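You operate a simulated robot arm through the tools that you are given. There is no shell and no other tool.

Carry out the task below with a simulated robot arm. There is one attempt and no reset: what you move stays moved.

JOB
Zero the caliper on the setting block and put the block back.
Fine: press the zero key while the caliper is closed on the block; leave it open.

It is judged by the outcome, as a careful person would: the job done as asked, and still so three seconds after it is handed in. It fails if anything else is knocked over, pushed out of place, dropped, spilled or broken.

ROBOT AND FRAMES
A 7-joint arm with a two-finger gripper, fixed in place. Base frame: the origin is at the foot of the arm, x ahead of it, y to its left, z up; the work surface is at about z = 880. Lengths are in mm, angles in degrees, forces in N, time in s.
With the tool pointing down near the work surface it reaches from about 340 to 720 mm from the base axis. Its first joint turns from -66.0 to 66.0 degrees. Payload 2.45 kg.
The TCP is the grasp point between the finger pads, 26 mm short of the fingertips. In the tool frame z runs along the fingers and y along their closing line. The gripper opens to 96 mm. The gripper's body begins 69 mm behind the TCP.
Orientation is told as [roll, pitch, yaw] about the base's x, y, z axes, in that order, counted from this pose: with the fingers straight down and closing along the base's y, the tool's x points along the base's -x, its y along +y and its z along -z.

CONTROLS
- The arm moves only by the tool send_rows. Its argument "targets" is a list that holds one entry, the list of rows, each a list of 7 numbers: the shift along the tool's x, y, z in units of 500 mm (1.0 is 500 mm), then the turn, a rotation vector about the tool's x, y, z in units of 90 degrees (1.0 is 90 degrees), then the closure in counts, from 0 (fully open) to 255 (shut). In form: [[[x, y, z, ax, ay, az, fingers], ...]]. A call has 1 to 20 rows; each row is the pose to reach, as a shift and turn from the pose commanded when the call began, along the tool's axes at that moment. A call with a number of a shift or a turn outside -1 to 1 is refused whole. A row lasts 0.2 s, in which the tool goes at most 50 mm and 8.6 degrees; a call with a longer step from one row to the next is refused whole, and so is a gripper value outside its range. Where a pose cannot be reached the arm comes as near as it can. A force on the tool above 90 N (or 10 N above the force at the start of the call, whichever is more), or a blocked arm, ends the call early, and 0.2 s more pass. Each finger halts on what it meets, pressing with about 34 N; the grip force reading is that of the motor and also rises with nothing between the fingers. The clock runs only during rows and for 0.2 s after the last one: add rows that repeat a pose to give the fingers time. The reply holds the time, the measured pose of the TCP, the force on the tool along the base axes, the opening and the grip force, in the units named above and with some noise, with the torque about the TCP (base axes, N m) and any sound that the robot's microphone picked up, and new pictures: "show" is both (left out), scene, wrist or none.
- Cameras (640 x 400 px; columns grow to the right, rows downward): "scene" is fixed at [178, -410.3, 1421.5]; the picture's right is [0.58, -0.81, 0.00], its down [-0.49, -0.35, -0.80] and it looks along [0.65, 0.47, -0.60] (base axes); focal length 324 px, centre (320, 200). "wrist" rides on the gripper at [82, 3, -98] in the tool frame; the picture's right is [-0.04, 1.00, 0.00], its down [-0.73, -0.03, -0.68] and it looks along [-0.68, -0.03, 0.73] (tool axes); focal length 256 px, centre (320, 200). There is no depth. A picture from a camera that has moved, and an enlarged one, comes with that camera's place and axes in the base frame and with its lens.
- inspect(camera, box): a new picture of the part [left, top, right, bottom] of that camera's present view, enlarged. It takes no simulated time.
- finish_job(): hands the job in; it is judged then, once.

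Nothing tells you positions but the pictures and the camera data. Unless the task says otherwise, let go and move clear before handing in.

The tools are called after "Emit:" as name(argument=value, ...) on one line, values as JSON. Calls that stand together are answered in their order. send_rows: Moves the arm, as the interface text tells. Its arguments: {"type":"object","properties":{"targets":{"type":"array","items":{"type":"array","items":{"type":"array","items":{"type":"number"}}}},"show":{"type":"string","enum":["both","scene","wrist","none"]}},"required":["targets"]} The other tools are called the same way: inspect (camera, box) takes an enlarged picture of a part of a camera's view; finish_job () hands the job in.

At the start:

```text
clock: 0.0
position: [483.4, -87.4, 1202.7]
tool_rot: [0.0, 0.0, 0.0]
ft_force: [0.0, 0.0, 0.3]
wrist_torque: [-0.01, -0.02, -0.03]
width: 95.9
gripper_force: 0.1
```

scene: 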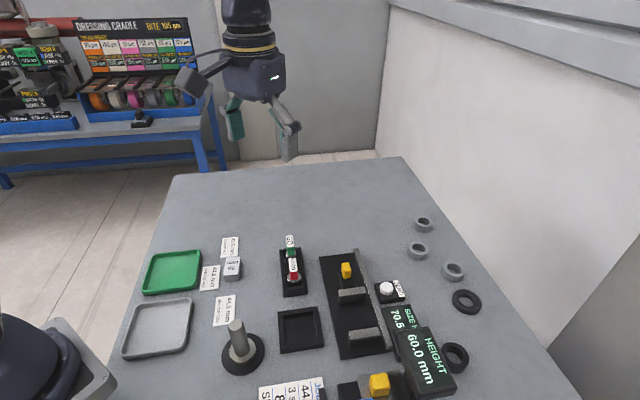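
wrist: 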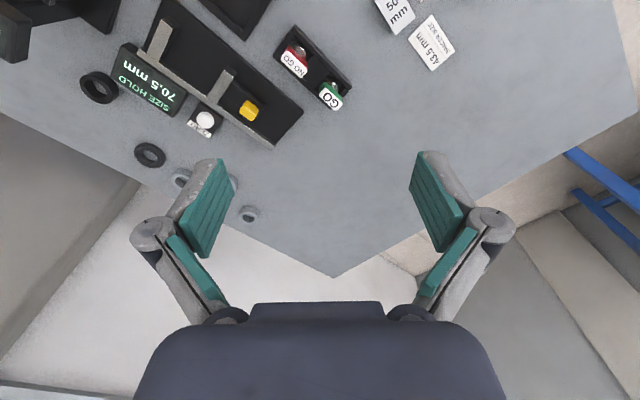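

I see a bench with a caliper (black bed with jaws and a display), a white key, gauge blocks, trays and labels. I'll look closer before moving.

Emit:
inspect(camera="scene", box=[260, 220, 500, 400])

Emit:
inspect(camera="scene", box=[110, 220, 340, 400])

Emit:
inspect(camera="wrist", box=[60, 0, 480, 220])

Emit:
inspect(camera="scene", box=[0, 0, 220, 140])

```text
2.22 times, centred on (380, 310) of scene
camera zoom: at [178.0, -410.3, 1421.5], right [0.58, -0.81, 0.0], down [-0.49, -0.35, -0.8], along [0.65, 0.47, -0.6], focal length 719 px, centre (187, -44)
```

zoom: 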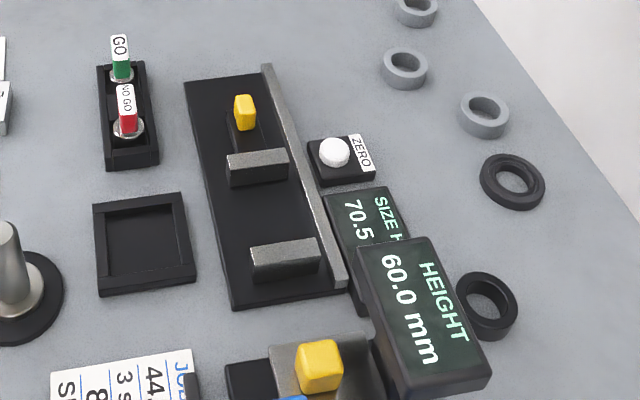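

```text
2.22 times, centred on (225, 310) of scene
camera zoom: at [178.0, -410.3, 1421.5], right [0.58, -0.81, 0.0], down [-0.49, -0.35, -0.8], along [0.65, 0.47, -0.6], focal length 719 px, centre (531, -44)
```

zoom: 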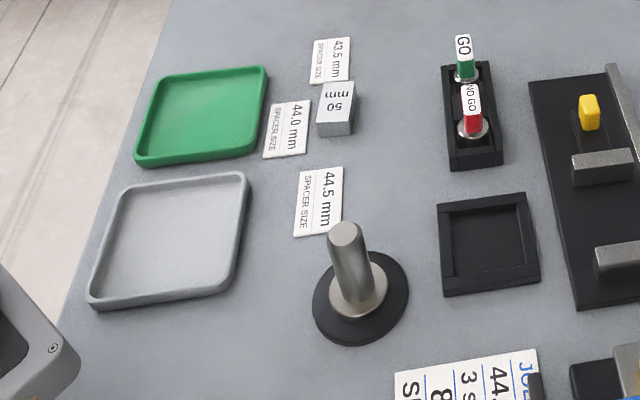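

```text
1.52 times, centred on (270, 110) of wrist
camera zoom: at [401.4, -82.9, 1300.1], right [0.04, 1.0, 0.0], down [0.73, -0.03, 0.68], along [0.68, -0.03, -0.73], focal length 390 px, centre (396, 337)
```

zoom: 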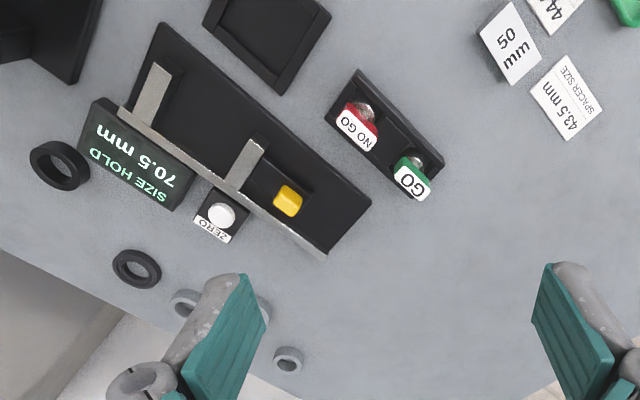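

```text
2.86 times, centred on (110, 70) of scene
camera zoom: at [178.0, -410.3, 1421.5], right [0.58, -0.81, 0.0], down [-0.49, -0.35, -0.8], along [0.65, 0.47, -0.6], focal length 924 px, centre (920, 571)
```

zoom: 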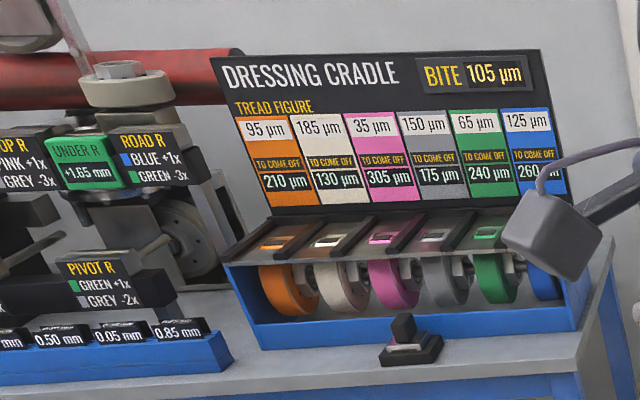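

The 50 mm block stands at about (452, 16), and the caliper runs diagonally around (500, -260), with its zero key near (579, -279). I'll go up over the caliper for a closer look, first staying high.

Emit:
send_rows(targets=[[[0.04, -0.07, 0.025, 0, 0, 0, 0], [0.08, -0.14, 0.05, 0, 0, 0, 0], [0.12, -0.21, 0.075, 0, 0, 0, 0], [0.166, -0.286, 0.1, 0, 0, 0, 0], [0.2, -0.286, 0.1, 0, 0, 0, 0]]])

Emit:
inspect(camera="scene", box=[190, 225, 270, 275])

```text
clock: 1.2
position: [381.0, -230.7, 1152.6]
tool_rot: [0.0, 0.0, 0.0]
ft_force: [0.1, 0.1, 0.0]
wrist_torque: [-0.01, -0.01, 0.01]
width: 96.2
gripper_force: 0.1
camera wrist: at [300.5, -226.0, 1251.6], right [0.04, 1.0, 0.0], down [0.73, -0.03, 0.68], along [0.68, -0.03, -0.73], focal length 256 px, centre (320, 200)
```

scene: 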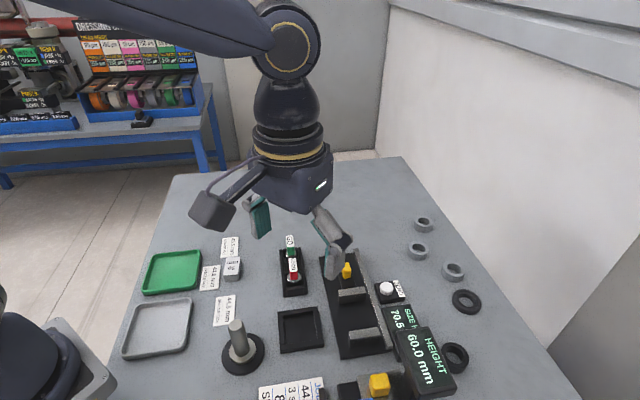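
wrist: 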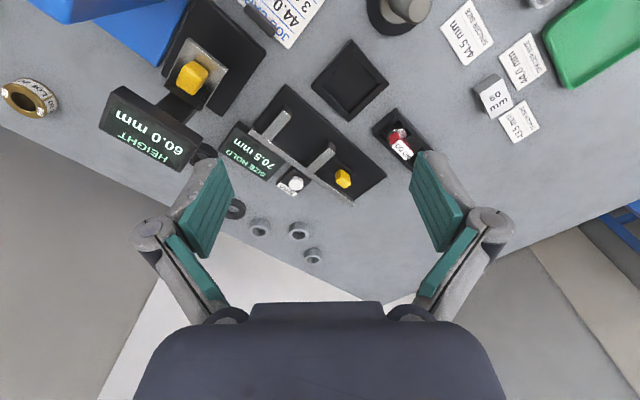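

```text
8.00 times, centred on (230, 250) of scene
camera zoom: at [178.0, -410.3, 1421.5], right [0.58, -0.81, 0.0], down [-0.49, -0.35, -0.8], along [0.65, 0.47, -0.6], focal length 2588 px, centre (1040, -200)
```

zoom: 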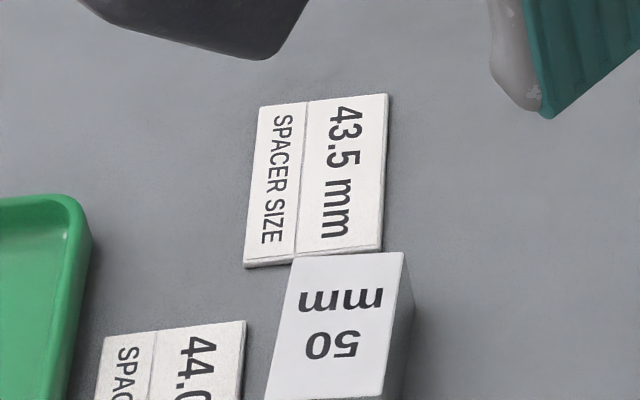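

The wrist camera shows the caliper, the display, the zero key, the block and a job card at the top. I'll enlarge these.

Emit:
inspect(camera="wrist", box=[200, 70, 400, 210])

Emit:
inspect(camera="wrist", box=[430, 50, 570, 150])

Emit:
inspect(camera="scene", box=[200, 240, 264, 300])

Emit:
inspect(camera="scene", box=[240, 300, 480, 400])

Emit:
inspect(camera="wrist", box=[20, 0, 340, 200])

```text
2.86 times, centred on (300, 140) of wrist
camera zoom: at [300.5, -226.0, 1251.6], right [0.04, 1.0, 0.0], down [0.73, -0.03, 0.68], along [0.68, -0.03, -0.73], focal length 731 px, centre (377, 371)
```

zoom: 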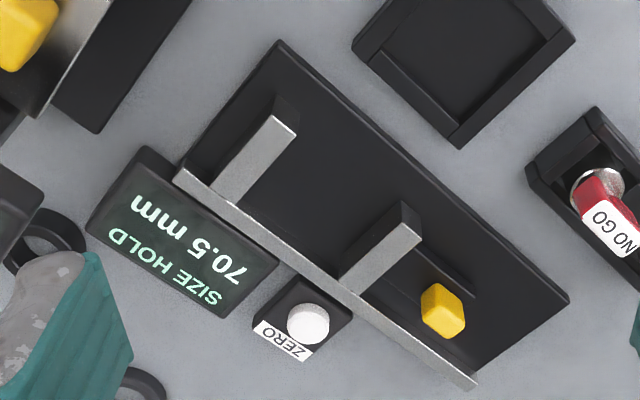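

```text
4.00 times, centred on (500, 100) of wrist
camera zoom: at [300.5, -226.0, 1251.6], right [0.04, 1.0, 0.0], down [0.73, -0.03, 0.68], along [0.68, -0.03, -0.73], focal length 1024 px, centre (-400, 600)
```

zoom: 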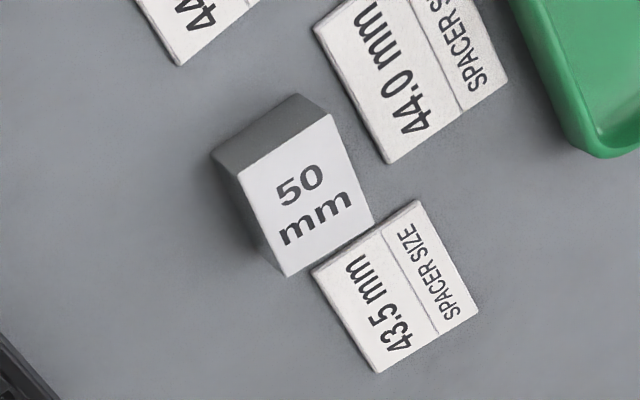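

```text
6.67 times, centred on (232, 270) of scene
camera zoom: at [178.0, -410.3, 1421.5], right [0.58, -0.81, 0.0], down [-0.49, -0.35, -0.8], along [0.65, 0.47, -0.6], focal length 2157 px, centre (907, -267)
```

zoom: 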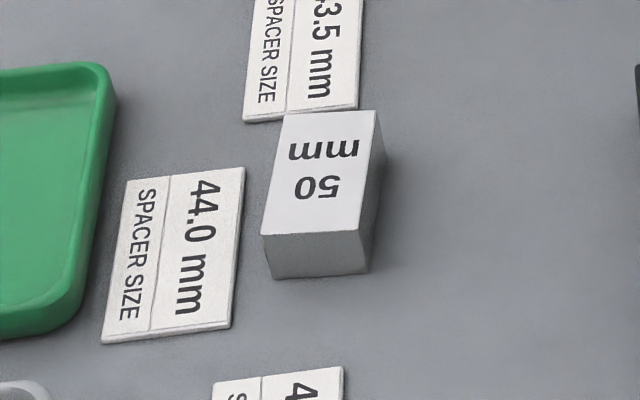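

```text
2.67 times, centred on (360, 350) of scene
camera zoom: at [178.0, -410.3, 1421.5], right [0.58, -0.81, 0.0], down [-0.49, -0.35, -0.8], along [0.65, 0.47, -0.6], focal length 863 px, centre (213, -200)
```

zoom: 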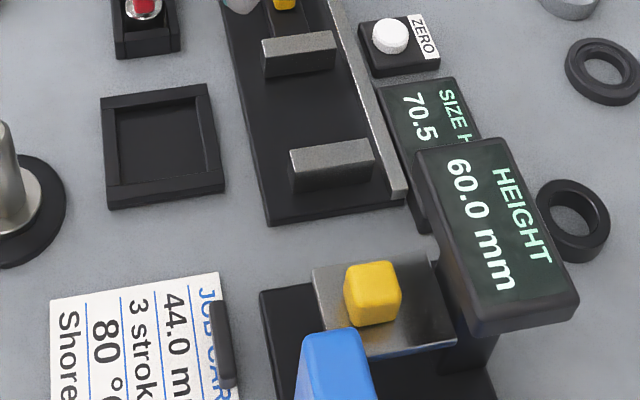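

```text
2.00 times, centred on (180, 100) of wrist
camera zoom: at [300.5, -226.0, 1251.6], right [0.04, 1.0, 0.0], down [0.73, -0.03, 0.68], along [0.68, -0.03, -0.73], focal length 512 px, centre (600, 400)
```

zoom: 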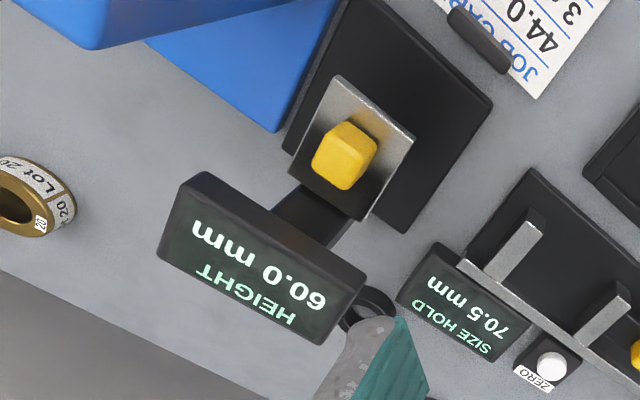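

The block measures about 50×30×20 mm, centred near (447, 13), with its long axis at about 40° yaw. The caliper axis is at 45° and its jaw gap is about 70 mm. I'll move above the block with the gripper yawed 40° to check the alignment.

Emit:
send_rows(targets=[[[-0.0188, 0.0697, 0.0293, 0, 0, -0.0635, 0], [-0.0375, 0.1394, 0.0586, 0, 0, -0.127, 0], [-0.0563, 0.2091, 0.0879, 0, 0, -0.1905, 0], [-0.0751, 0.2787, 0.1173, 0, 0, -0.254, 0], [-0.0939, 0.3484, 0.1466, 0, 0, -0.3175, 0], [-0.1126, 0.4181, 0.1759, 0, 0, -0.381, 0], [-0.1314, 0.4878, 0.2052, 0, 0, -0.4444, 0], [-0.1314, 0.4878, 0.2052, 0, 0, -0.4444, 0]]])

Emit:
inspect(camera="wrist", box=[220, 40, 420, 180])

Emit:
inspect(camera="scene", box=[300, 230, 460, 360])

```text
clock: 3.0
position: [448.2, 13.5, 1051.5]
tool_rot: [0.0, 0.1, 39.9]
ft_force: [0.1, -0.5, 0.7]
wrist_torque: [0.01, -0.02, -0.01]
width: 96.1
gripper_force: 0.1
camera wrist: at [383.9, -35.1, 1149.7], right [-0.61, 0.79, 0.0], down [0.58, 0.45, 0.68], along [0.54, 0.42, -0.73], focal length 256 px, centre (320, 200)
```

scene: 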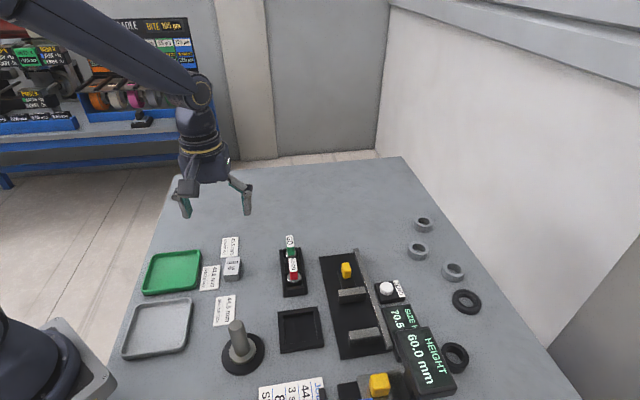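
wrist: 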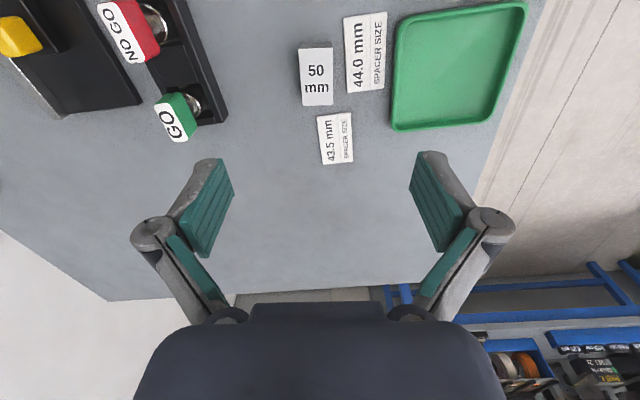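

```text
2.86 times, centred on (320, 110) of wrist
camera zoom: at [383.9, -35.1, 1149.7], right [-0.61, 0.79, 0.0], down [0.58, 0.45, 0.68], along [0.54, 0.42, -0.73], focal length 731 px, centre (320, 457)
```

zoom: 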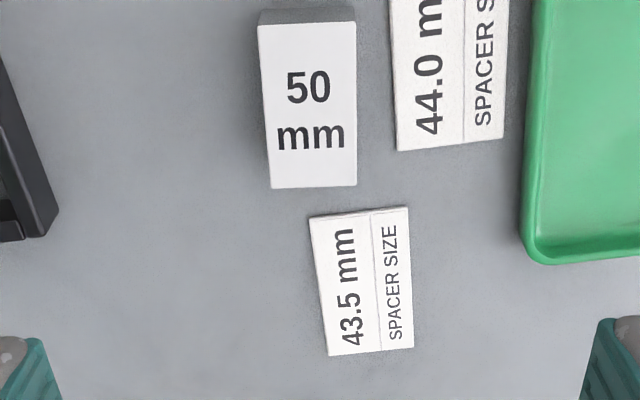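

```text
3.08 times, centred on (380, 295) of scene
camera zoom: at [178.0, -410.3, 1421.5], right [0.58, -0.81, 0.0], down [-0.49, -0.35, -0.8], along [0.65, 0.47, -0.6], focal length 996 px, centre (135, -92)
```

zoom: 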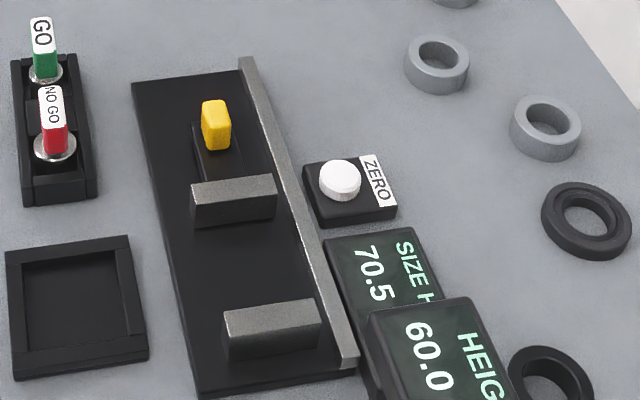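

The gripper is well aligned over the block. I'll narrow the opening to about 42 mm and go partway down to check.

Emit:
send_rows(targets=[[[0.002, -0.0013, 0.06, 0, 0, 0, 70], [0.002, -0.0013, 0.12, 0, 0, 0, 143], [0.002, -0.0013, 0.18, 0, 0, 0, 143], [0.002, -0.0013, 0.2, 0, 0, 0, 143], [0.002, -0.0013, 0.2, 0, 0, 0, 143]]])

Emit:
inspect(camera="wrist", box=[220, 80, 420, 220])

```text
clock: 4.2
position: [450.0, 11.9, 949.3]
tool_rot: [0.0, 0.0, 40.0]
ft_force: [-0.6, 0.9, -0.2]
wrist_torque: [-0.05, 0.02, 0.02]
width: 42.2
gripper_force: 0.0
camera wrist: at [384.5, -37.2, 1047.1], right [-0.61, 0.79, 0.0], down [0.58, 0.45, 0.68], along [0.54, 0.42, -0.73], focal length 256 px, centre (320, 200)
```

scene: 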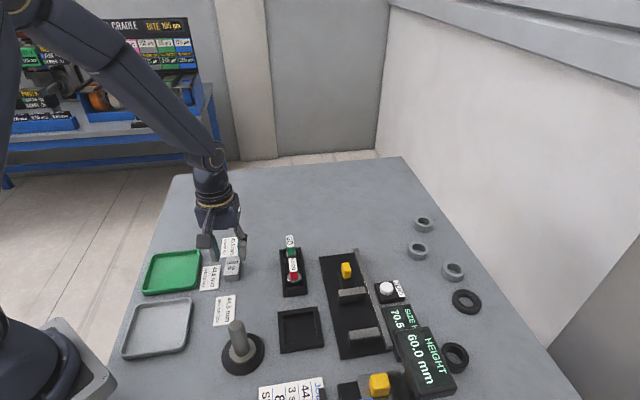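
wrist: 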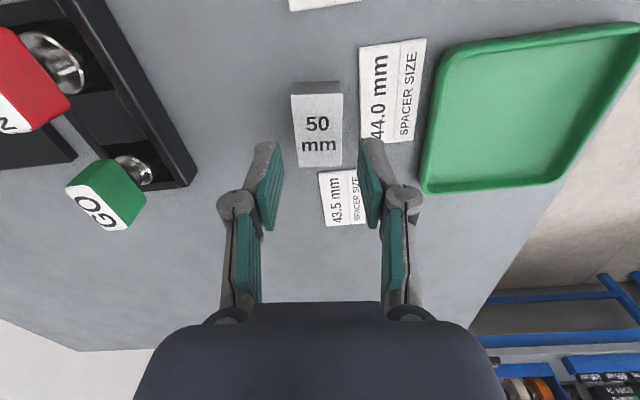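

```text
2.86 times, centred on (320, 150) of wrist
camera zoom: at [384.5, -37.2, 1047.1], right [-0.61, 0.79, 0.0], down [0.58, 0.45, 0.68], along [0.54, 0.42, -0.73], focal length 731 px, centre (320, 343)
```

zoom: 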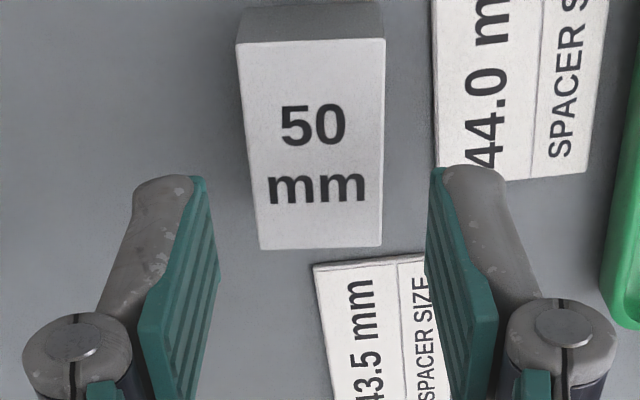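

The block's centre is about 2 mm along tool x and −1.5 mm along tool y from the TCP. I'll correct that, go down to TCP z ≈ 911, and close.

Emit:
send_rows(targets=[[[0.004, -0.003, 0.03, 0, 0, 0, 143], [0.004, -0.003, 0.06, 0, 0, 0, 143], [0.004, -0.003, 0.0765, 0, 0, 0, 143], [0.004, -0.003, 0.0765, 0, 0, 0, 143]]])

```text
clock: 5.2
position: [448.9, 10.0, 910.8]
tool_rot: [0.0, 0.0, 40.0]
ft_force: [1.5, -0.8, -0.6]
wrist_torque: [0.01, 0.04, 0.03]
width: 41.9
gripper_force: 0.1
camera wrist: at [383.8, -38.5, 1009.2], right [-0.61, 0.79, 0.0], down [0.58, 0.45, 0.68], along [0.54, 0.42, -0.73], focal length 256 px, centre (320, 200)
```

scene: 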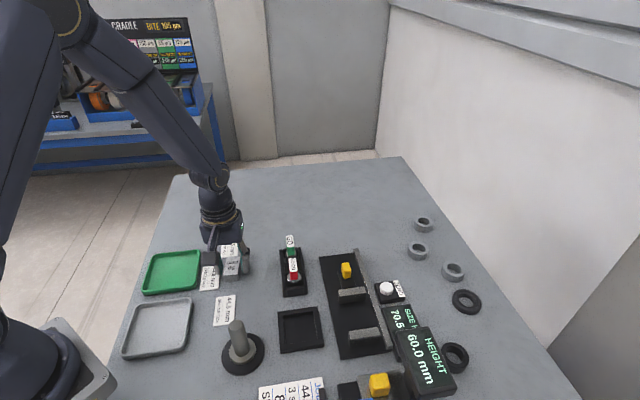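
wrist: 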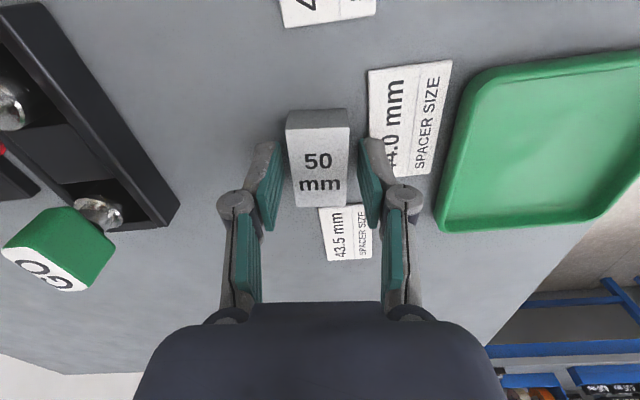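

The fingers straddle the block evenly. Closing.

Emit:
send_rows(targets=[[[0, 0, 0, 0, 0, 0, 200], [0, 0, 0, 0, 0, 0, 200], [0, 0, 0, 0, 0, 0, 200], [0, 0, 0, 0, 0, 0, 200]]], show="wrist")

Emit:
inspect(camera="wrist", box=[250, 90, 390, 220])

```text
clock: 6.2
position: [449.7, 9.8, 910.5]
tool_rot: [-0.1, 0.0, 40.0]
ft_force: [0.7, -0.2, 0.8]
wrist_torque: [-0.03, -0.01, 0.01]
width: 29.5
gripper_force: 33.8
camera wrist: at [383.8, -38.5, 1009.4], right [-0.61, 0.79, 0.0], down [0.58, 0.45, 0.68], along [0.54, 0.42, -0.73], focal length 256 px, centre (320, 200)
```

wrist: 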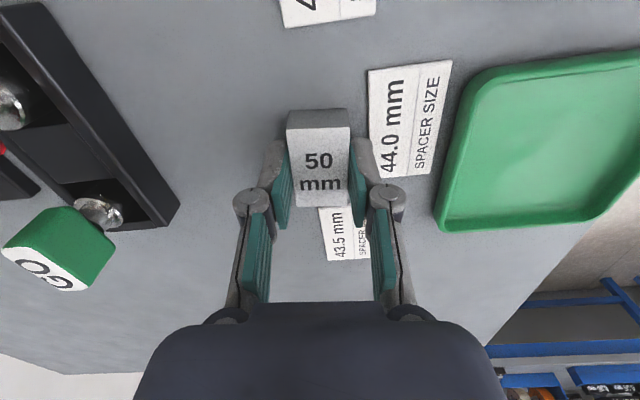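

```text
3.08 times, centred on (320, 155) of wrist
camera zoom: at [383.8, -38.5, 1009.4], right [-0.61, 0.79, 0.0], down [0.58, 0.45, 0.68], along [0.54, 0.42, -0.73], focal length 788 px, centre (320, 338)
```

zoom: 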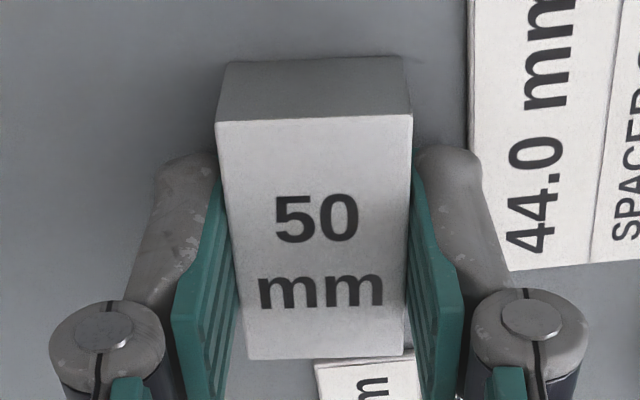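

Held: opening 29.5 mm, with the block centred on the TCP. I'll lift 120 mm and carry it over the gap between the jaws at about (491, -260), yaw 45°.

Emit:
send_rows(targets=[[[0, 0, -0.04, 0, 0, 0, 200], [0, 0, -0.12, 0, 0, 0, 200], [0, 0, -0.2, 0, 0, 0, 200], [0, 0, -0.24, 0, 0, 0, 200], [0.04, -0.067, -0.24, 0, 0, -0.008, 200], [0.08, -0.134, -0.24, 0, 0, -0.016, 200], [0.12, -0.2, -0.24, 0, 0, -0.024, 200], [0.16, -0.267, -0.24, 0, 0, -0.032, 200], [0.2, -0.333, -0.24, 0, 0, -0.04, 200], [0.24, -0.4, -0.24, 0, 0, -0.048, 200], [0.2816, -0.4684, -0.24, 0, 0, -0.0556, 200], [0.2816, -0.4684, -0.24, 0, 0, -0.0556, 200]]])

Emit:
inspect(camera="wrist", box=[200, 40, 440, 220])

Emit:
inspect(camera="scene", box=[180, 220, 420, 400])

```text
clock: 8.8
position: [489.9, -262.3, 1030.9]
tool_rot: [0.0, 0.0, 45.0]
ft_force: [-0.1, -0.2, -3.2]
wrist_torque: [0.02, 0.03, -0.04]
width: 29.5
gripper_force: 34.4
camera wrist: at [431.1, -315.6, 1129.0], right [-0.68, 0.73, 0.0], down [0.54, 0.5, 0.68], along [0.5, 0.46, -0.73], focal length 256 px, centre (320, 200)
```

scene: 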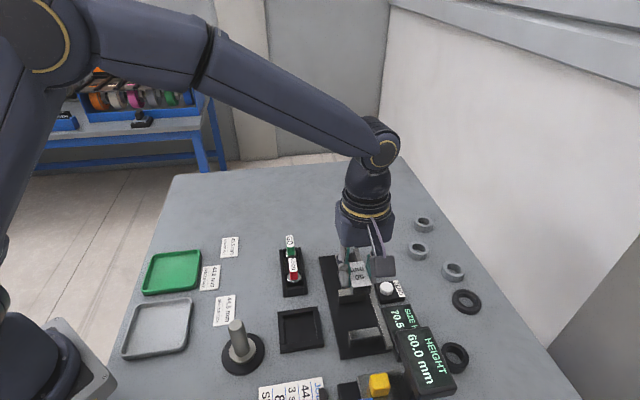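
wrist: 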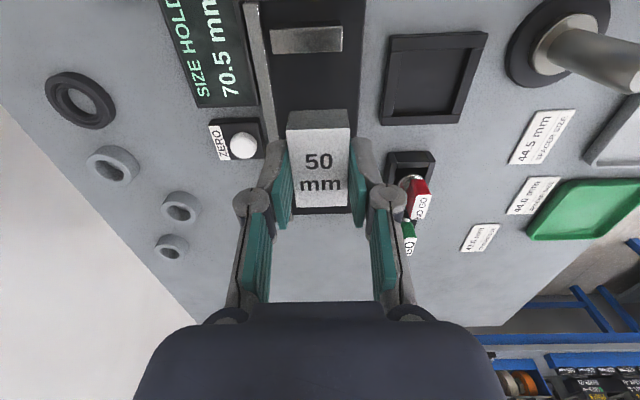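

```text
2.22 times, centred on (320, 130) of wrist
camera zoom: at [431.1, -315.6, 1129.0], right [-0.68, 0.73, 0.0], down [0.54, 0.5, 0.68], along [0.5, 0.46, -0.73], focal length 569 px, centre (320, 356)
```

zoom: 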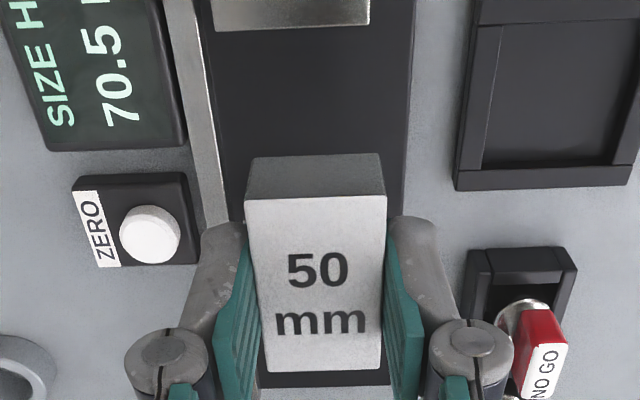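

```text
2.22 times, centred on (300, 310) of scene
camera zoom: at [178.0, -410.3, 1421.5], right [0.58, -0.81, 0.0], down [-0.49, -0.35, -0.8], along [0.65, 0.47, -0.6], focal length 719 px, centre (364, -44)
```

zoom: 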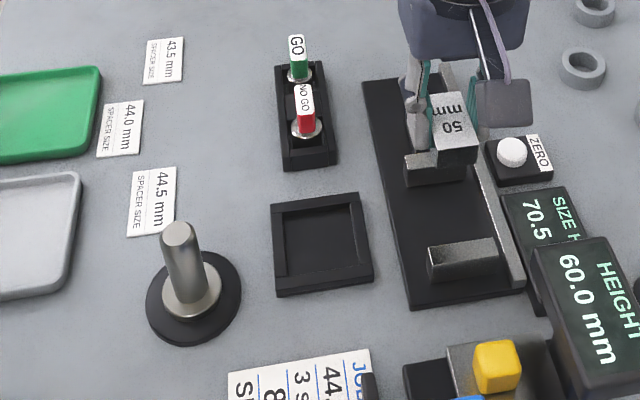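

The block is centred over the gap, with about 10 mm clearance at each jaw, and aligned with the caliper axis. I'll lower it to just above jaw height and check from the scene camera.

Emit:
send_rows(targets=[[[0, 0, 0.05, 0, 0, 0, 200], [0, 0, 0.1, 0, 0, 0, 200], [0, 0, 0.14, 0, 0, 0, 200], [0, 0, 0.15, 0, 0, 0, 200]]])

Emit:
inspect(camera="scene", box=[310, 230, 430, 370])

Emit:
inspect(camera="wrist", box=[220, 60, 420, 230])

```text
clock: 9.8
position: [490.9, -259.1, 956.0]
tool_rot: [0.0, 0.1, 44.9]
ft_force: [-0.2, 0.0, -2.0]
wrist_torque: [-0.02, -0.02, -0.02]
width: 29.6
gripper_force: 33.6
camera wrist: at [430.7, -313.3, 1054.0], right [-0.68, 0.73, 0.0], down [0.54, 0.5, 0.68], along [0.5, 0.46, -0.73], focal length 256 px, centre (320, 200)
```

scene: 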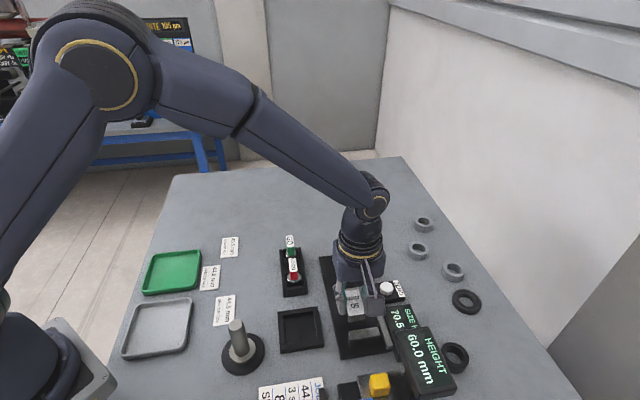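
wrist: 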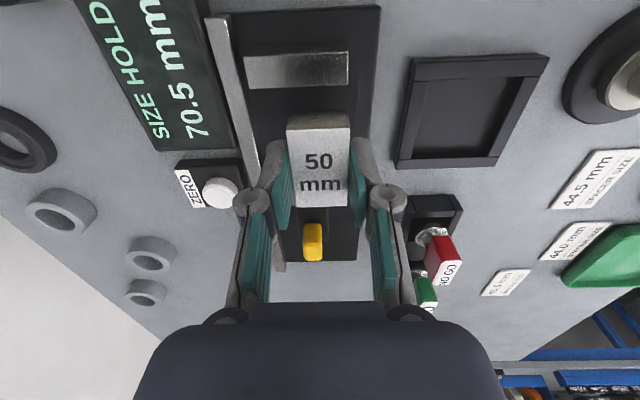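

```text
2.86 times, centred on (370, 300) of scene
camera zoom: at [178.0, -410.3, 1421.5], right [0.58, -0.81, 0.0], down [-0.49, -0.35, -0.8], along [0.65, 0.47, -0.6], focal length 924 px, centre (177, -86)
```

zoom: 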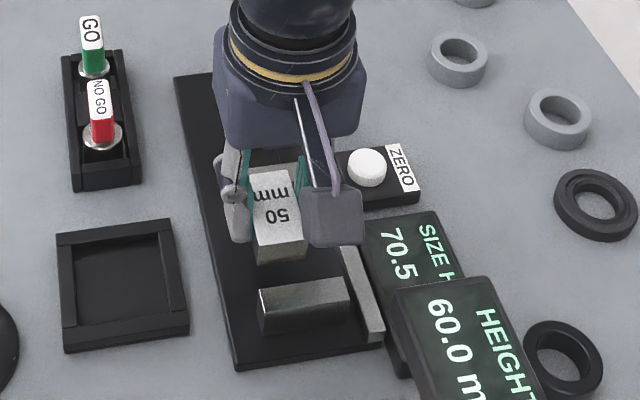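

```text
2.35 times, centred on (320, 145) of wrist
camera zoom: at [430.7, -313.3, 1054.0], right [-0.68, 0.73, 0.0], down [0.54, 0.5, 0.68], along [0.5, 0.46, -0.73], focal length 602 px, centre (320, 329)
```

zoom: 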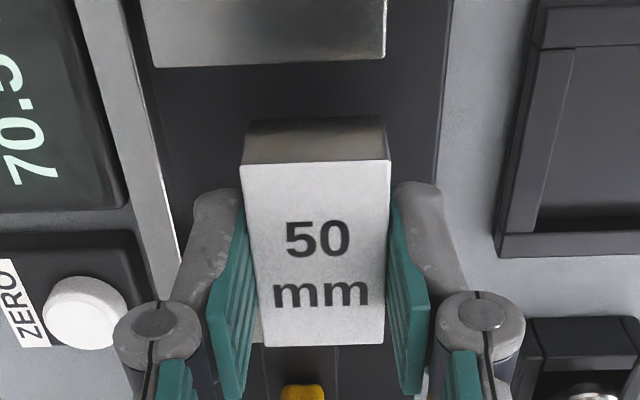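

Clearances still look right, about 35 mm from the TCP to the fixed jaw face. I'm lowering into the gap.

Emit:
send_rows(targets=[[[0, 0, 0.015, 0, 0, 0, 200], [0, 0, 0.03, 0, 0, 0, 200], [0, 0, 0.04, 0, 0, 0, 200], [0, 0, 0.042, 0, 0, 0, 200]]])

Emit:
inspect(camera="scene", box=[310, 230, 430, 370])

Emit:
inspect(camera="wrist", box=[220, 60, 420, 230])

```text
clock: 10.8
position: [491.6, -259.8, 935.0]
tool_rot: [0.0, 0.0, 45.0]
ft_force: [-0.5, -0.1, -2.1]
wrist_torque: [-0.02, 0.01, -0.01]
width: 29.4
gripper_force: 33.9
camera wrist: at [430.5, -313.6, 1032.4], right [-0.68, 0.73, 0.0], down [0.54, 0.5, 0.68], along [0.5, 0.46, -0.73], focal length 256 px, centre (320, 200)
```

scene: 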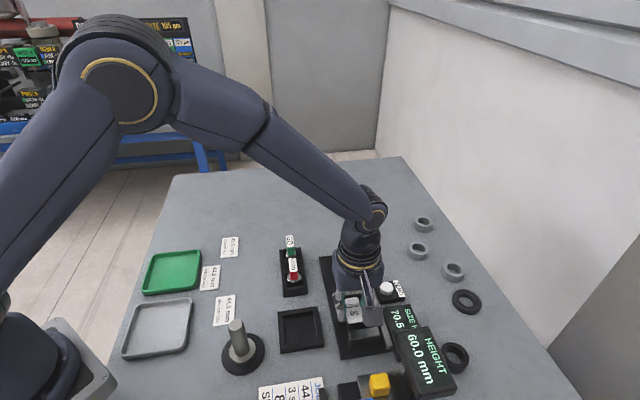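
wrist: 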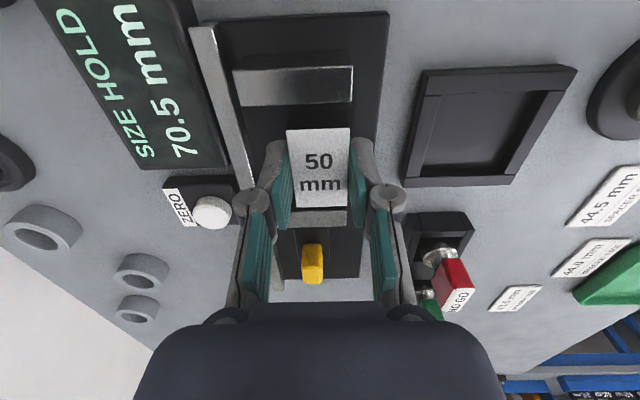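

```text
2.86 times, centred on (370, 300) of scene
camera zoom: at [178.0, -410.3, 1421.5], right [0.58, -0.81, 0.0], down [-0.49, -0.35, -0.8], along [0.65, 0.47, -0.6], focal length 924 px, centre (177, -86)
```

zoom: 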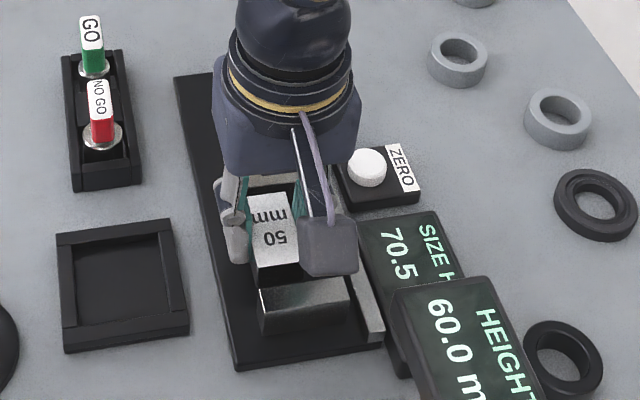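

```text
2.35 times, centred on (320, 145) of wrist
camera zoom: at [430.5, -313.6, 1032.4], right [-0.68, 0.73, 0.0], down [0.54, 0.5, 0.68], along [0.5, 0.46, -0.73], focal length 602 px, centre (320, 329)
```

zoom: 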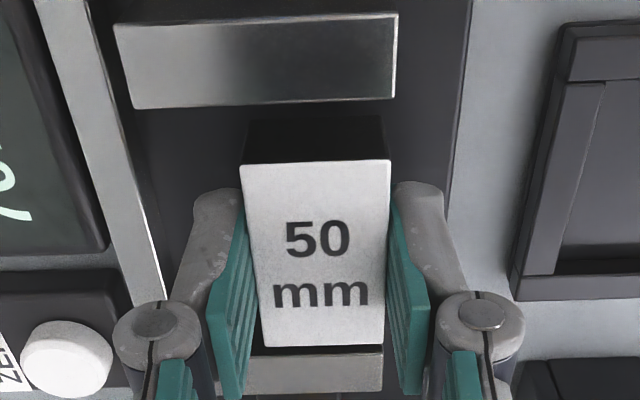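

The block is now between the jaws with gaps at both ends. I'll lower in small steps until it touches the bed.

Emit:
send_rows(targets=[[[0, 0, 0.003, 0, 0, 0, 200], [0, 0, 0.006, 0, 0, 0, 200], [0, 0, 0.009, 0, 0, 0, 200], [0, 0, 0.009, 0, 0, 0, 200]]], show="none")

```text
clock: 11.8
position: [491.0, -258.2, 930.9]
tool_rot: [0.0, 0.0, 45.1]
ft_force: [-0.8, -1.1, -2.3]
wrist_torque: [0.0, 0.05, -0.04]
width: 29.3
gripper_force: 34.1
```

Emit:
send_rows(targets=[[[0, 0, 0.002, 0, 0, 0, 200], [0, 0, 0.004, 0, 0, 0, 200], [0, 0, 0.006, 0, 0, 0, 200], [0, 0, 0.006, 0, 0, 0, 200]]])

Emit:
inspect(camera="scene", box=[310, 230, 430, 370])

Emit:
inspect(camera="wrist", box=[220, 60, 420, 230])

```text
clock: 12.8
position: [489.6, -259.5, 928.2]
tool_rot: [0.1, 0.0, 44.9]
ft_force: [-0.5, -0.6, -2.8]
wrist_torque: [0.0, 0.02, 0.01]
width: 29.6
gripper_force: 33.5
camera wrist: at [430.3, -313.6, 1025.7], right [-0.68, 0.73, 0.0], down [0.54, 0.5, 0.68], along [0.5, 0.46, -0.73], focal length 256 px, centre (320, 200)
```

scene: 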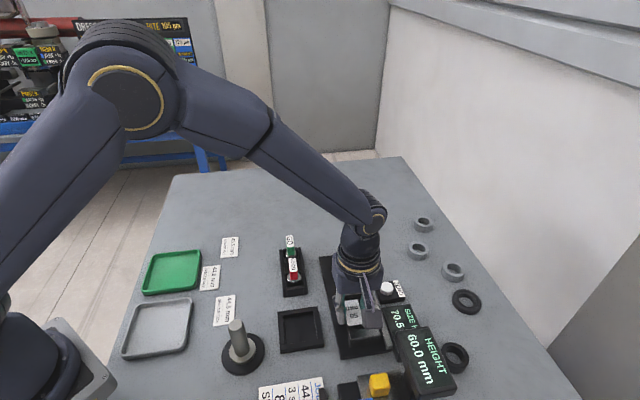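
wrist: 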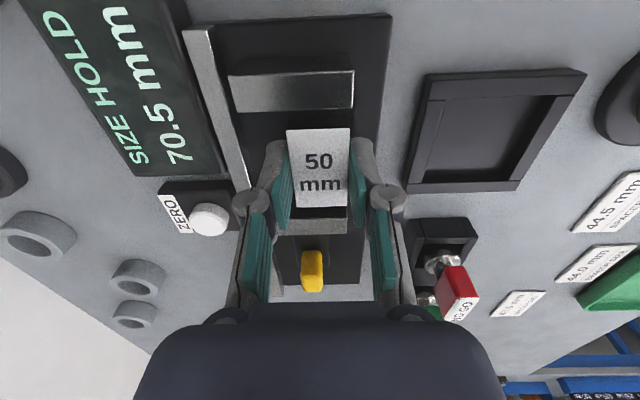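

```text
2.86 times, centred on (370, 300) of scene
camera zoom: at [178.0, -410.3, 1421.5], right [0.58, -0.81, 0.0], down [-0.49, -0.35, -0.8], along [0.65, 0.47, -0.6], focal length 924 px, centre (177, -86)
```

zoom: 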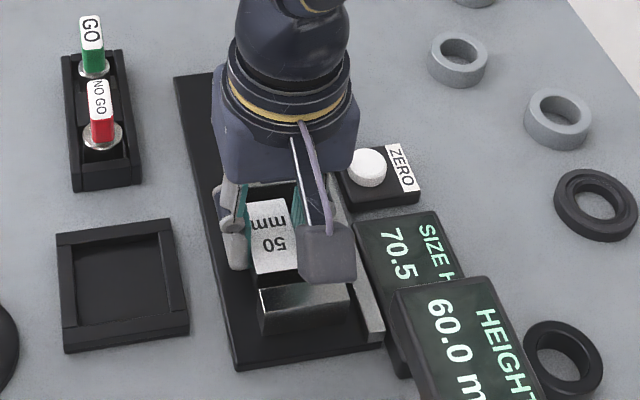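

```text
2.35 times, centred on (320, 145) of wrist
camera zoom: at [430.3, -313.6, 1025.7], right [-0.68, 0.73, 0.0], down [0.54, 0.5, 0.68], along [0.5, 0.46, -0.73], focal length 602 px, centre (320, 329)
```

zoom: 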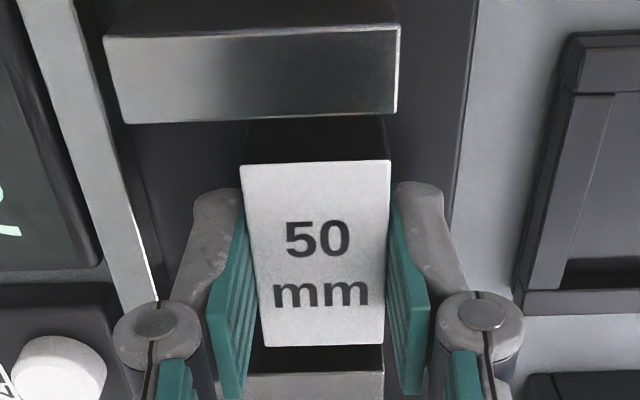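

No contact yet, the block bottom is at about z 897. Continuing down in small steps.

Emit:
send_rows(targets=[[[0, 0, 0.002, 0, 0, 0, 200], [0, 0, 0.004, 0, 0, 0, 200], [0, 0, 0.006, 0, 0, 0, 200], [0, 0, 0.006, 0, 0, 0, 200]]], show="none")

```text
clock: 13.8
position: [489.5, -259.9, 925.1]
tool_rot: [0.0, 0.0, 45.0]
ft_force: [0.3, 0.0, -2.2]
wrist_torque: [0.02, 0.02, 0.01]
width: 29.4
gripper_force: 34.2
```

Emit:
send_rows(targets=[[[0, 0, 0.002, 0, 0, 0, 200], [0, 0, 0.004, 0, 0, 0, 200], [0, 0, 0.004, 0, 0, 0, 200]]], show="none")

```text
clock: 14.6
position: [489.7, -259.5, 923.8]
tool_rot: [0.0, -0.1, 45.0]
ft_force: [-0.8, 0.9, -2.5]
wrist_torque: [0.0, -0.01, 0.01]
width: 29.5
gripper_force: 34.3
```

Emit:
send_rows(targets=[[[0, 0, 0.002, 0, 0, 0, 200], [0, 0, 0.004, 0, 0, 0, 200], [0, 0, 0.004, 0, 0, 0, 200]]], show="none")

```text
clock: 15.4
position: [490.3, -258.8, 921.5]
tool_rot: [0.0, 0.0, 45.0]
ft_force: [-1.5, 1.5, 5.6]
wrist_torque: [0.1, 0.11, 0.01]
width: 29.6
gripper_force: 34.1
```

There's contact with the bed at about +8 N. I'll release gently to about 40 mm opening and look.

Emit:
send_rows(targets=[[[0, 0, 0, 0, 0, 0, 165], [0, 0, 0, 0, 0, 0, 149], [0, 0, 0, 0, 0, 0, 149]]])

Emit:
inspect(camera="wrist", box=[220, 60, 420, 230])

```text
clock: 16.2
position: [491.0, -259.8, 921.6]
tool_rot: [0.0, 0.0, 44.9]
ft_force: [0.3, -0.3, -0.3]
wrist_torque: [0.02, 0.0, -0.01]
width: 40.0
gripper_force: 0.0
camera wrist: at [430.4, -314.4, 1019.0], right [-0.68, 0.73, 0.0], down [0.54, 0.5, 0.68], along [0.5, 0.46, -0.73], focal length 256 px, centre (320, 200)
```

scene: 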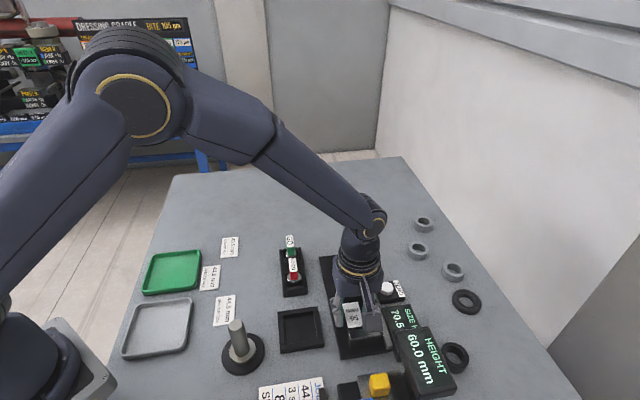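
wrist: 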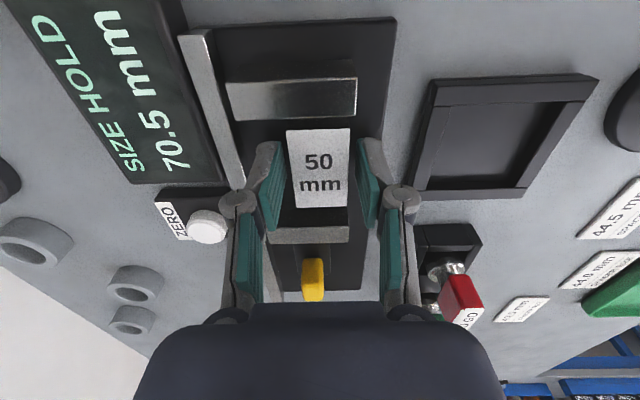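

```text
2.35 times, centred on (320, 145) of wrist
camera zoom: at [430.4, -314.4, 1019.0], right [-0.68, 0.73, 0.0], down [0.54, 0.5, 0.68], along [0.5, 0.46, -0.73], focal length 602 px, centre (320, 329)
```

zoom: 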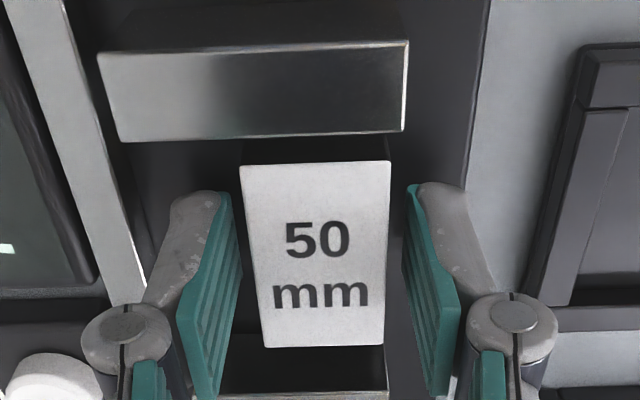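

The block is down and free between the jaws. I'll rise and move above the yellow thumb piece, about 83 mm further along the caliper, to see it better.

Emit:
send_rows(targets=[[[0, 0, -0.04, 0, 0, 0, 149], [0, 0, -0.12, 0, 0, 0, 149], [0, 0, -0.18, 0, 0, 0, 149], [-0.08, -0.009, -0.18, 0, 0, 0, 149], [-0.16, -0.018, -0.18, 0, 0, 0, 149], [-0.16, -0.018, -0.18, 0, 0, 0, 149]]])

Emit:
inspect(camera="wrist", box=[220, 0, 420, 230])

Emit:
inspect(camera="scene", box=[310, 230, 430, 370])

```text
clock: 17.6
position: [555.2, -209.4, 1009.0]
tool_rot: [0.1, 0.0, 45.0]
ft_force: [-0.2, -0.4, 0.1]
wrist_torque: [0.01, -0.02, 0.02]
width: 40.2
gripper_force: 0.1
camera wrist: at [494.7, -264.1, 1108.2], right [-0.68, 0.73, 0.0], down [0.54, 0.5, 0.68], along [0.5, 0.46, -0.73], focal length 256 px, centre (320, 200)
```

scene: 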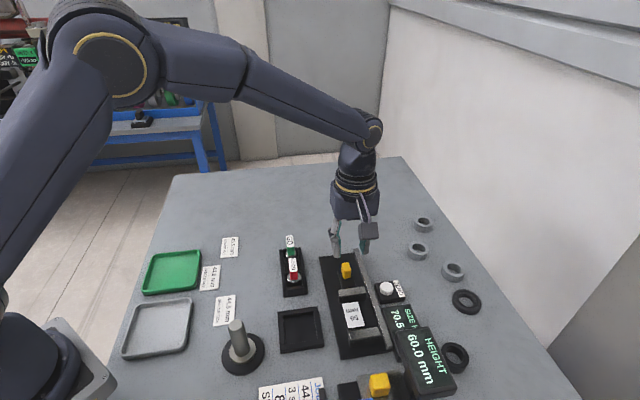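
wrist: 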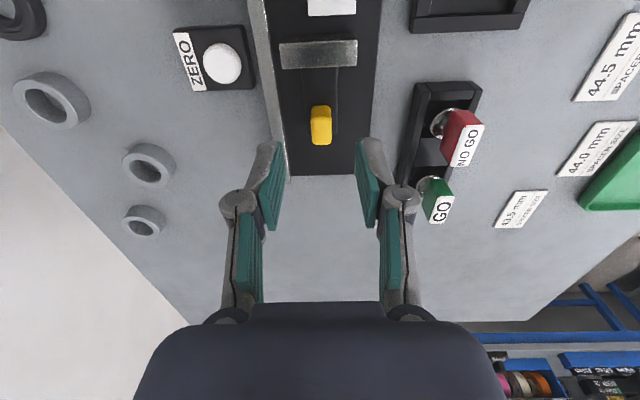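

```text
1.74 times, centred on (320, 115) of wrist
camera zoom: at [494.7, -264.1, 1108.2], right [-0.68, 0.73, 0.0], down [0.54, 0.5, 0.68], along [0.5, 0.46, -0.73], focal length 445 px, centre (320, 348)
```

zoom: 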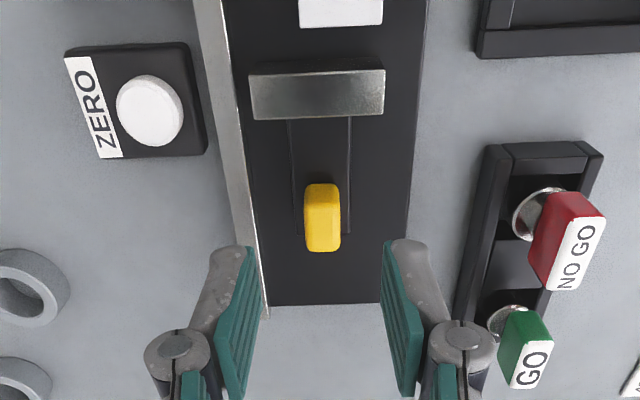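

```text
2.86 times, centred on (370, 300) of scene
camera zoom: at [178.0, -410.3, 1421.5], right [0.58, -0.81, 0.0], down [-0.49, -0.35, -0.8], along [0.65, 0.47, -0.6], focal length 924 px, centre (177, -86)
```

zoom: 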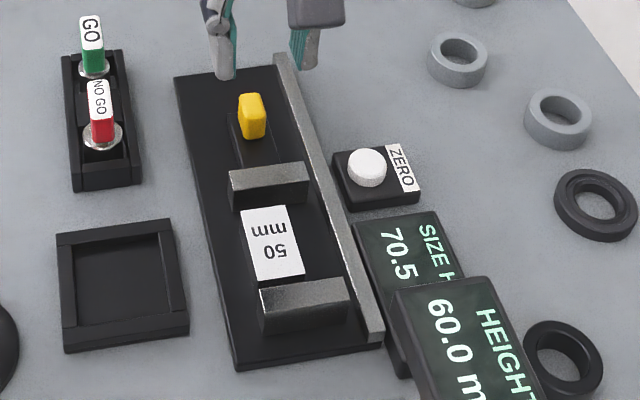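

Emit:
inspect(camera="wrist", box=[280, 90, 360, 150])

Emit:
inspect(camera="scene", box=[325, 250, 375, 300])

Emit:
inspect(camera="scene", box=[335, 280, 395, 350])

```text
6.67 times, centred on (320, 120) of wrist
camera zoom: at [494.7, -264.1, 1108.2], right [-0.68, 0.73, 0.0], down [0.54, 0.5, 0.68], along [0.5, 0.46, -0.73], focal length 1707 px, centre (320, 733)
```

zoom: 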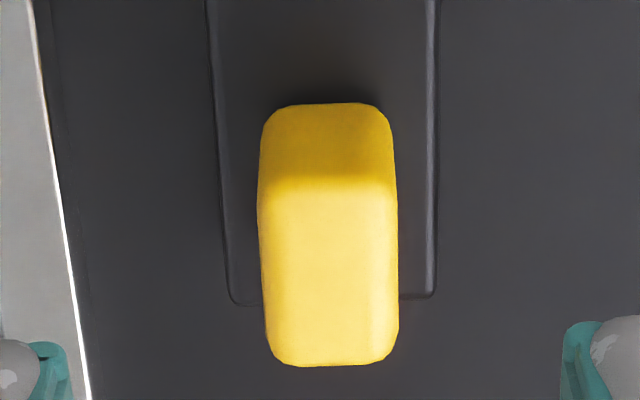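

```text
8.00 times, centred on (350, 275) of scene
camera zoom: at [178.0, -410.3, 1421.5], right [0.58, -0.81, 0.0], down [-0.49, -0.35, -0.8], along [0.65, 0.47, -0.6], focal length 2588 px, centre (80, -400)
```

zoom: 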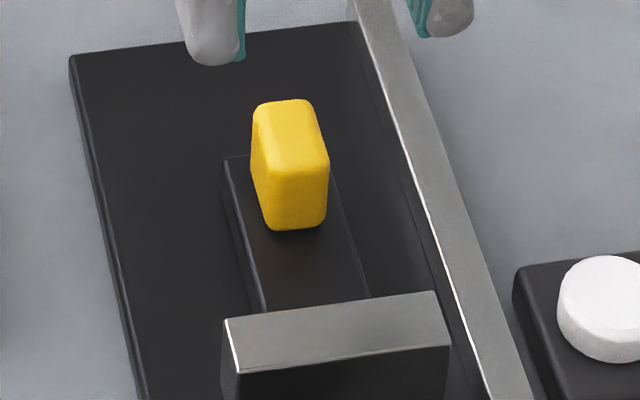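

```text
5.71 times, centred on (365, 315) of scene
camera zoom: at [178.0, -410.3, 1421.5], right [0.58, -0.81, 0.0], down [-0.49, -0.35, -0.8], along [0.65, 0.47, -0.6], focal length 1849 px, centre (63, -457)
```

zoom: 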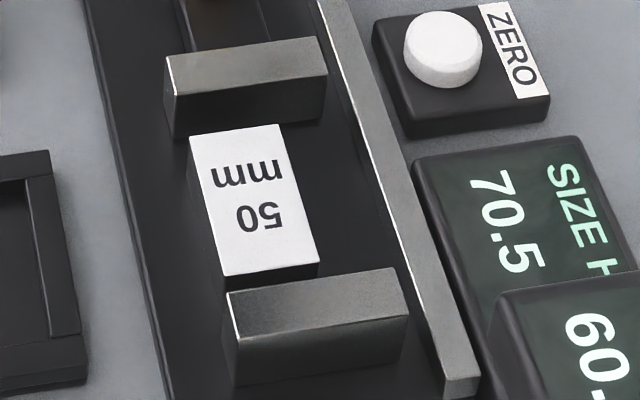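

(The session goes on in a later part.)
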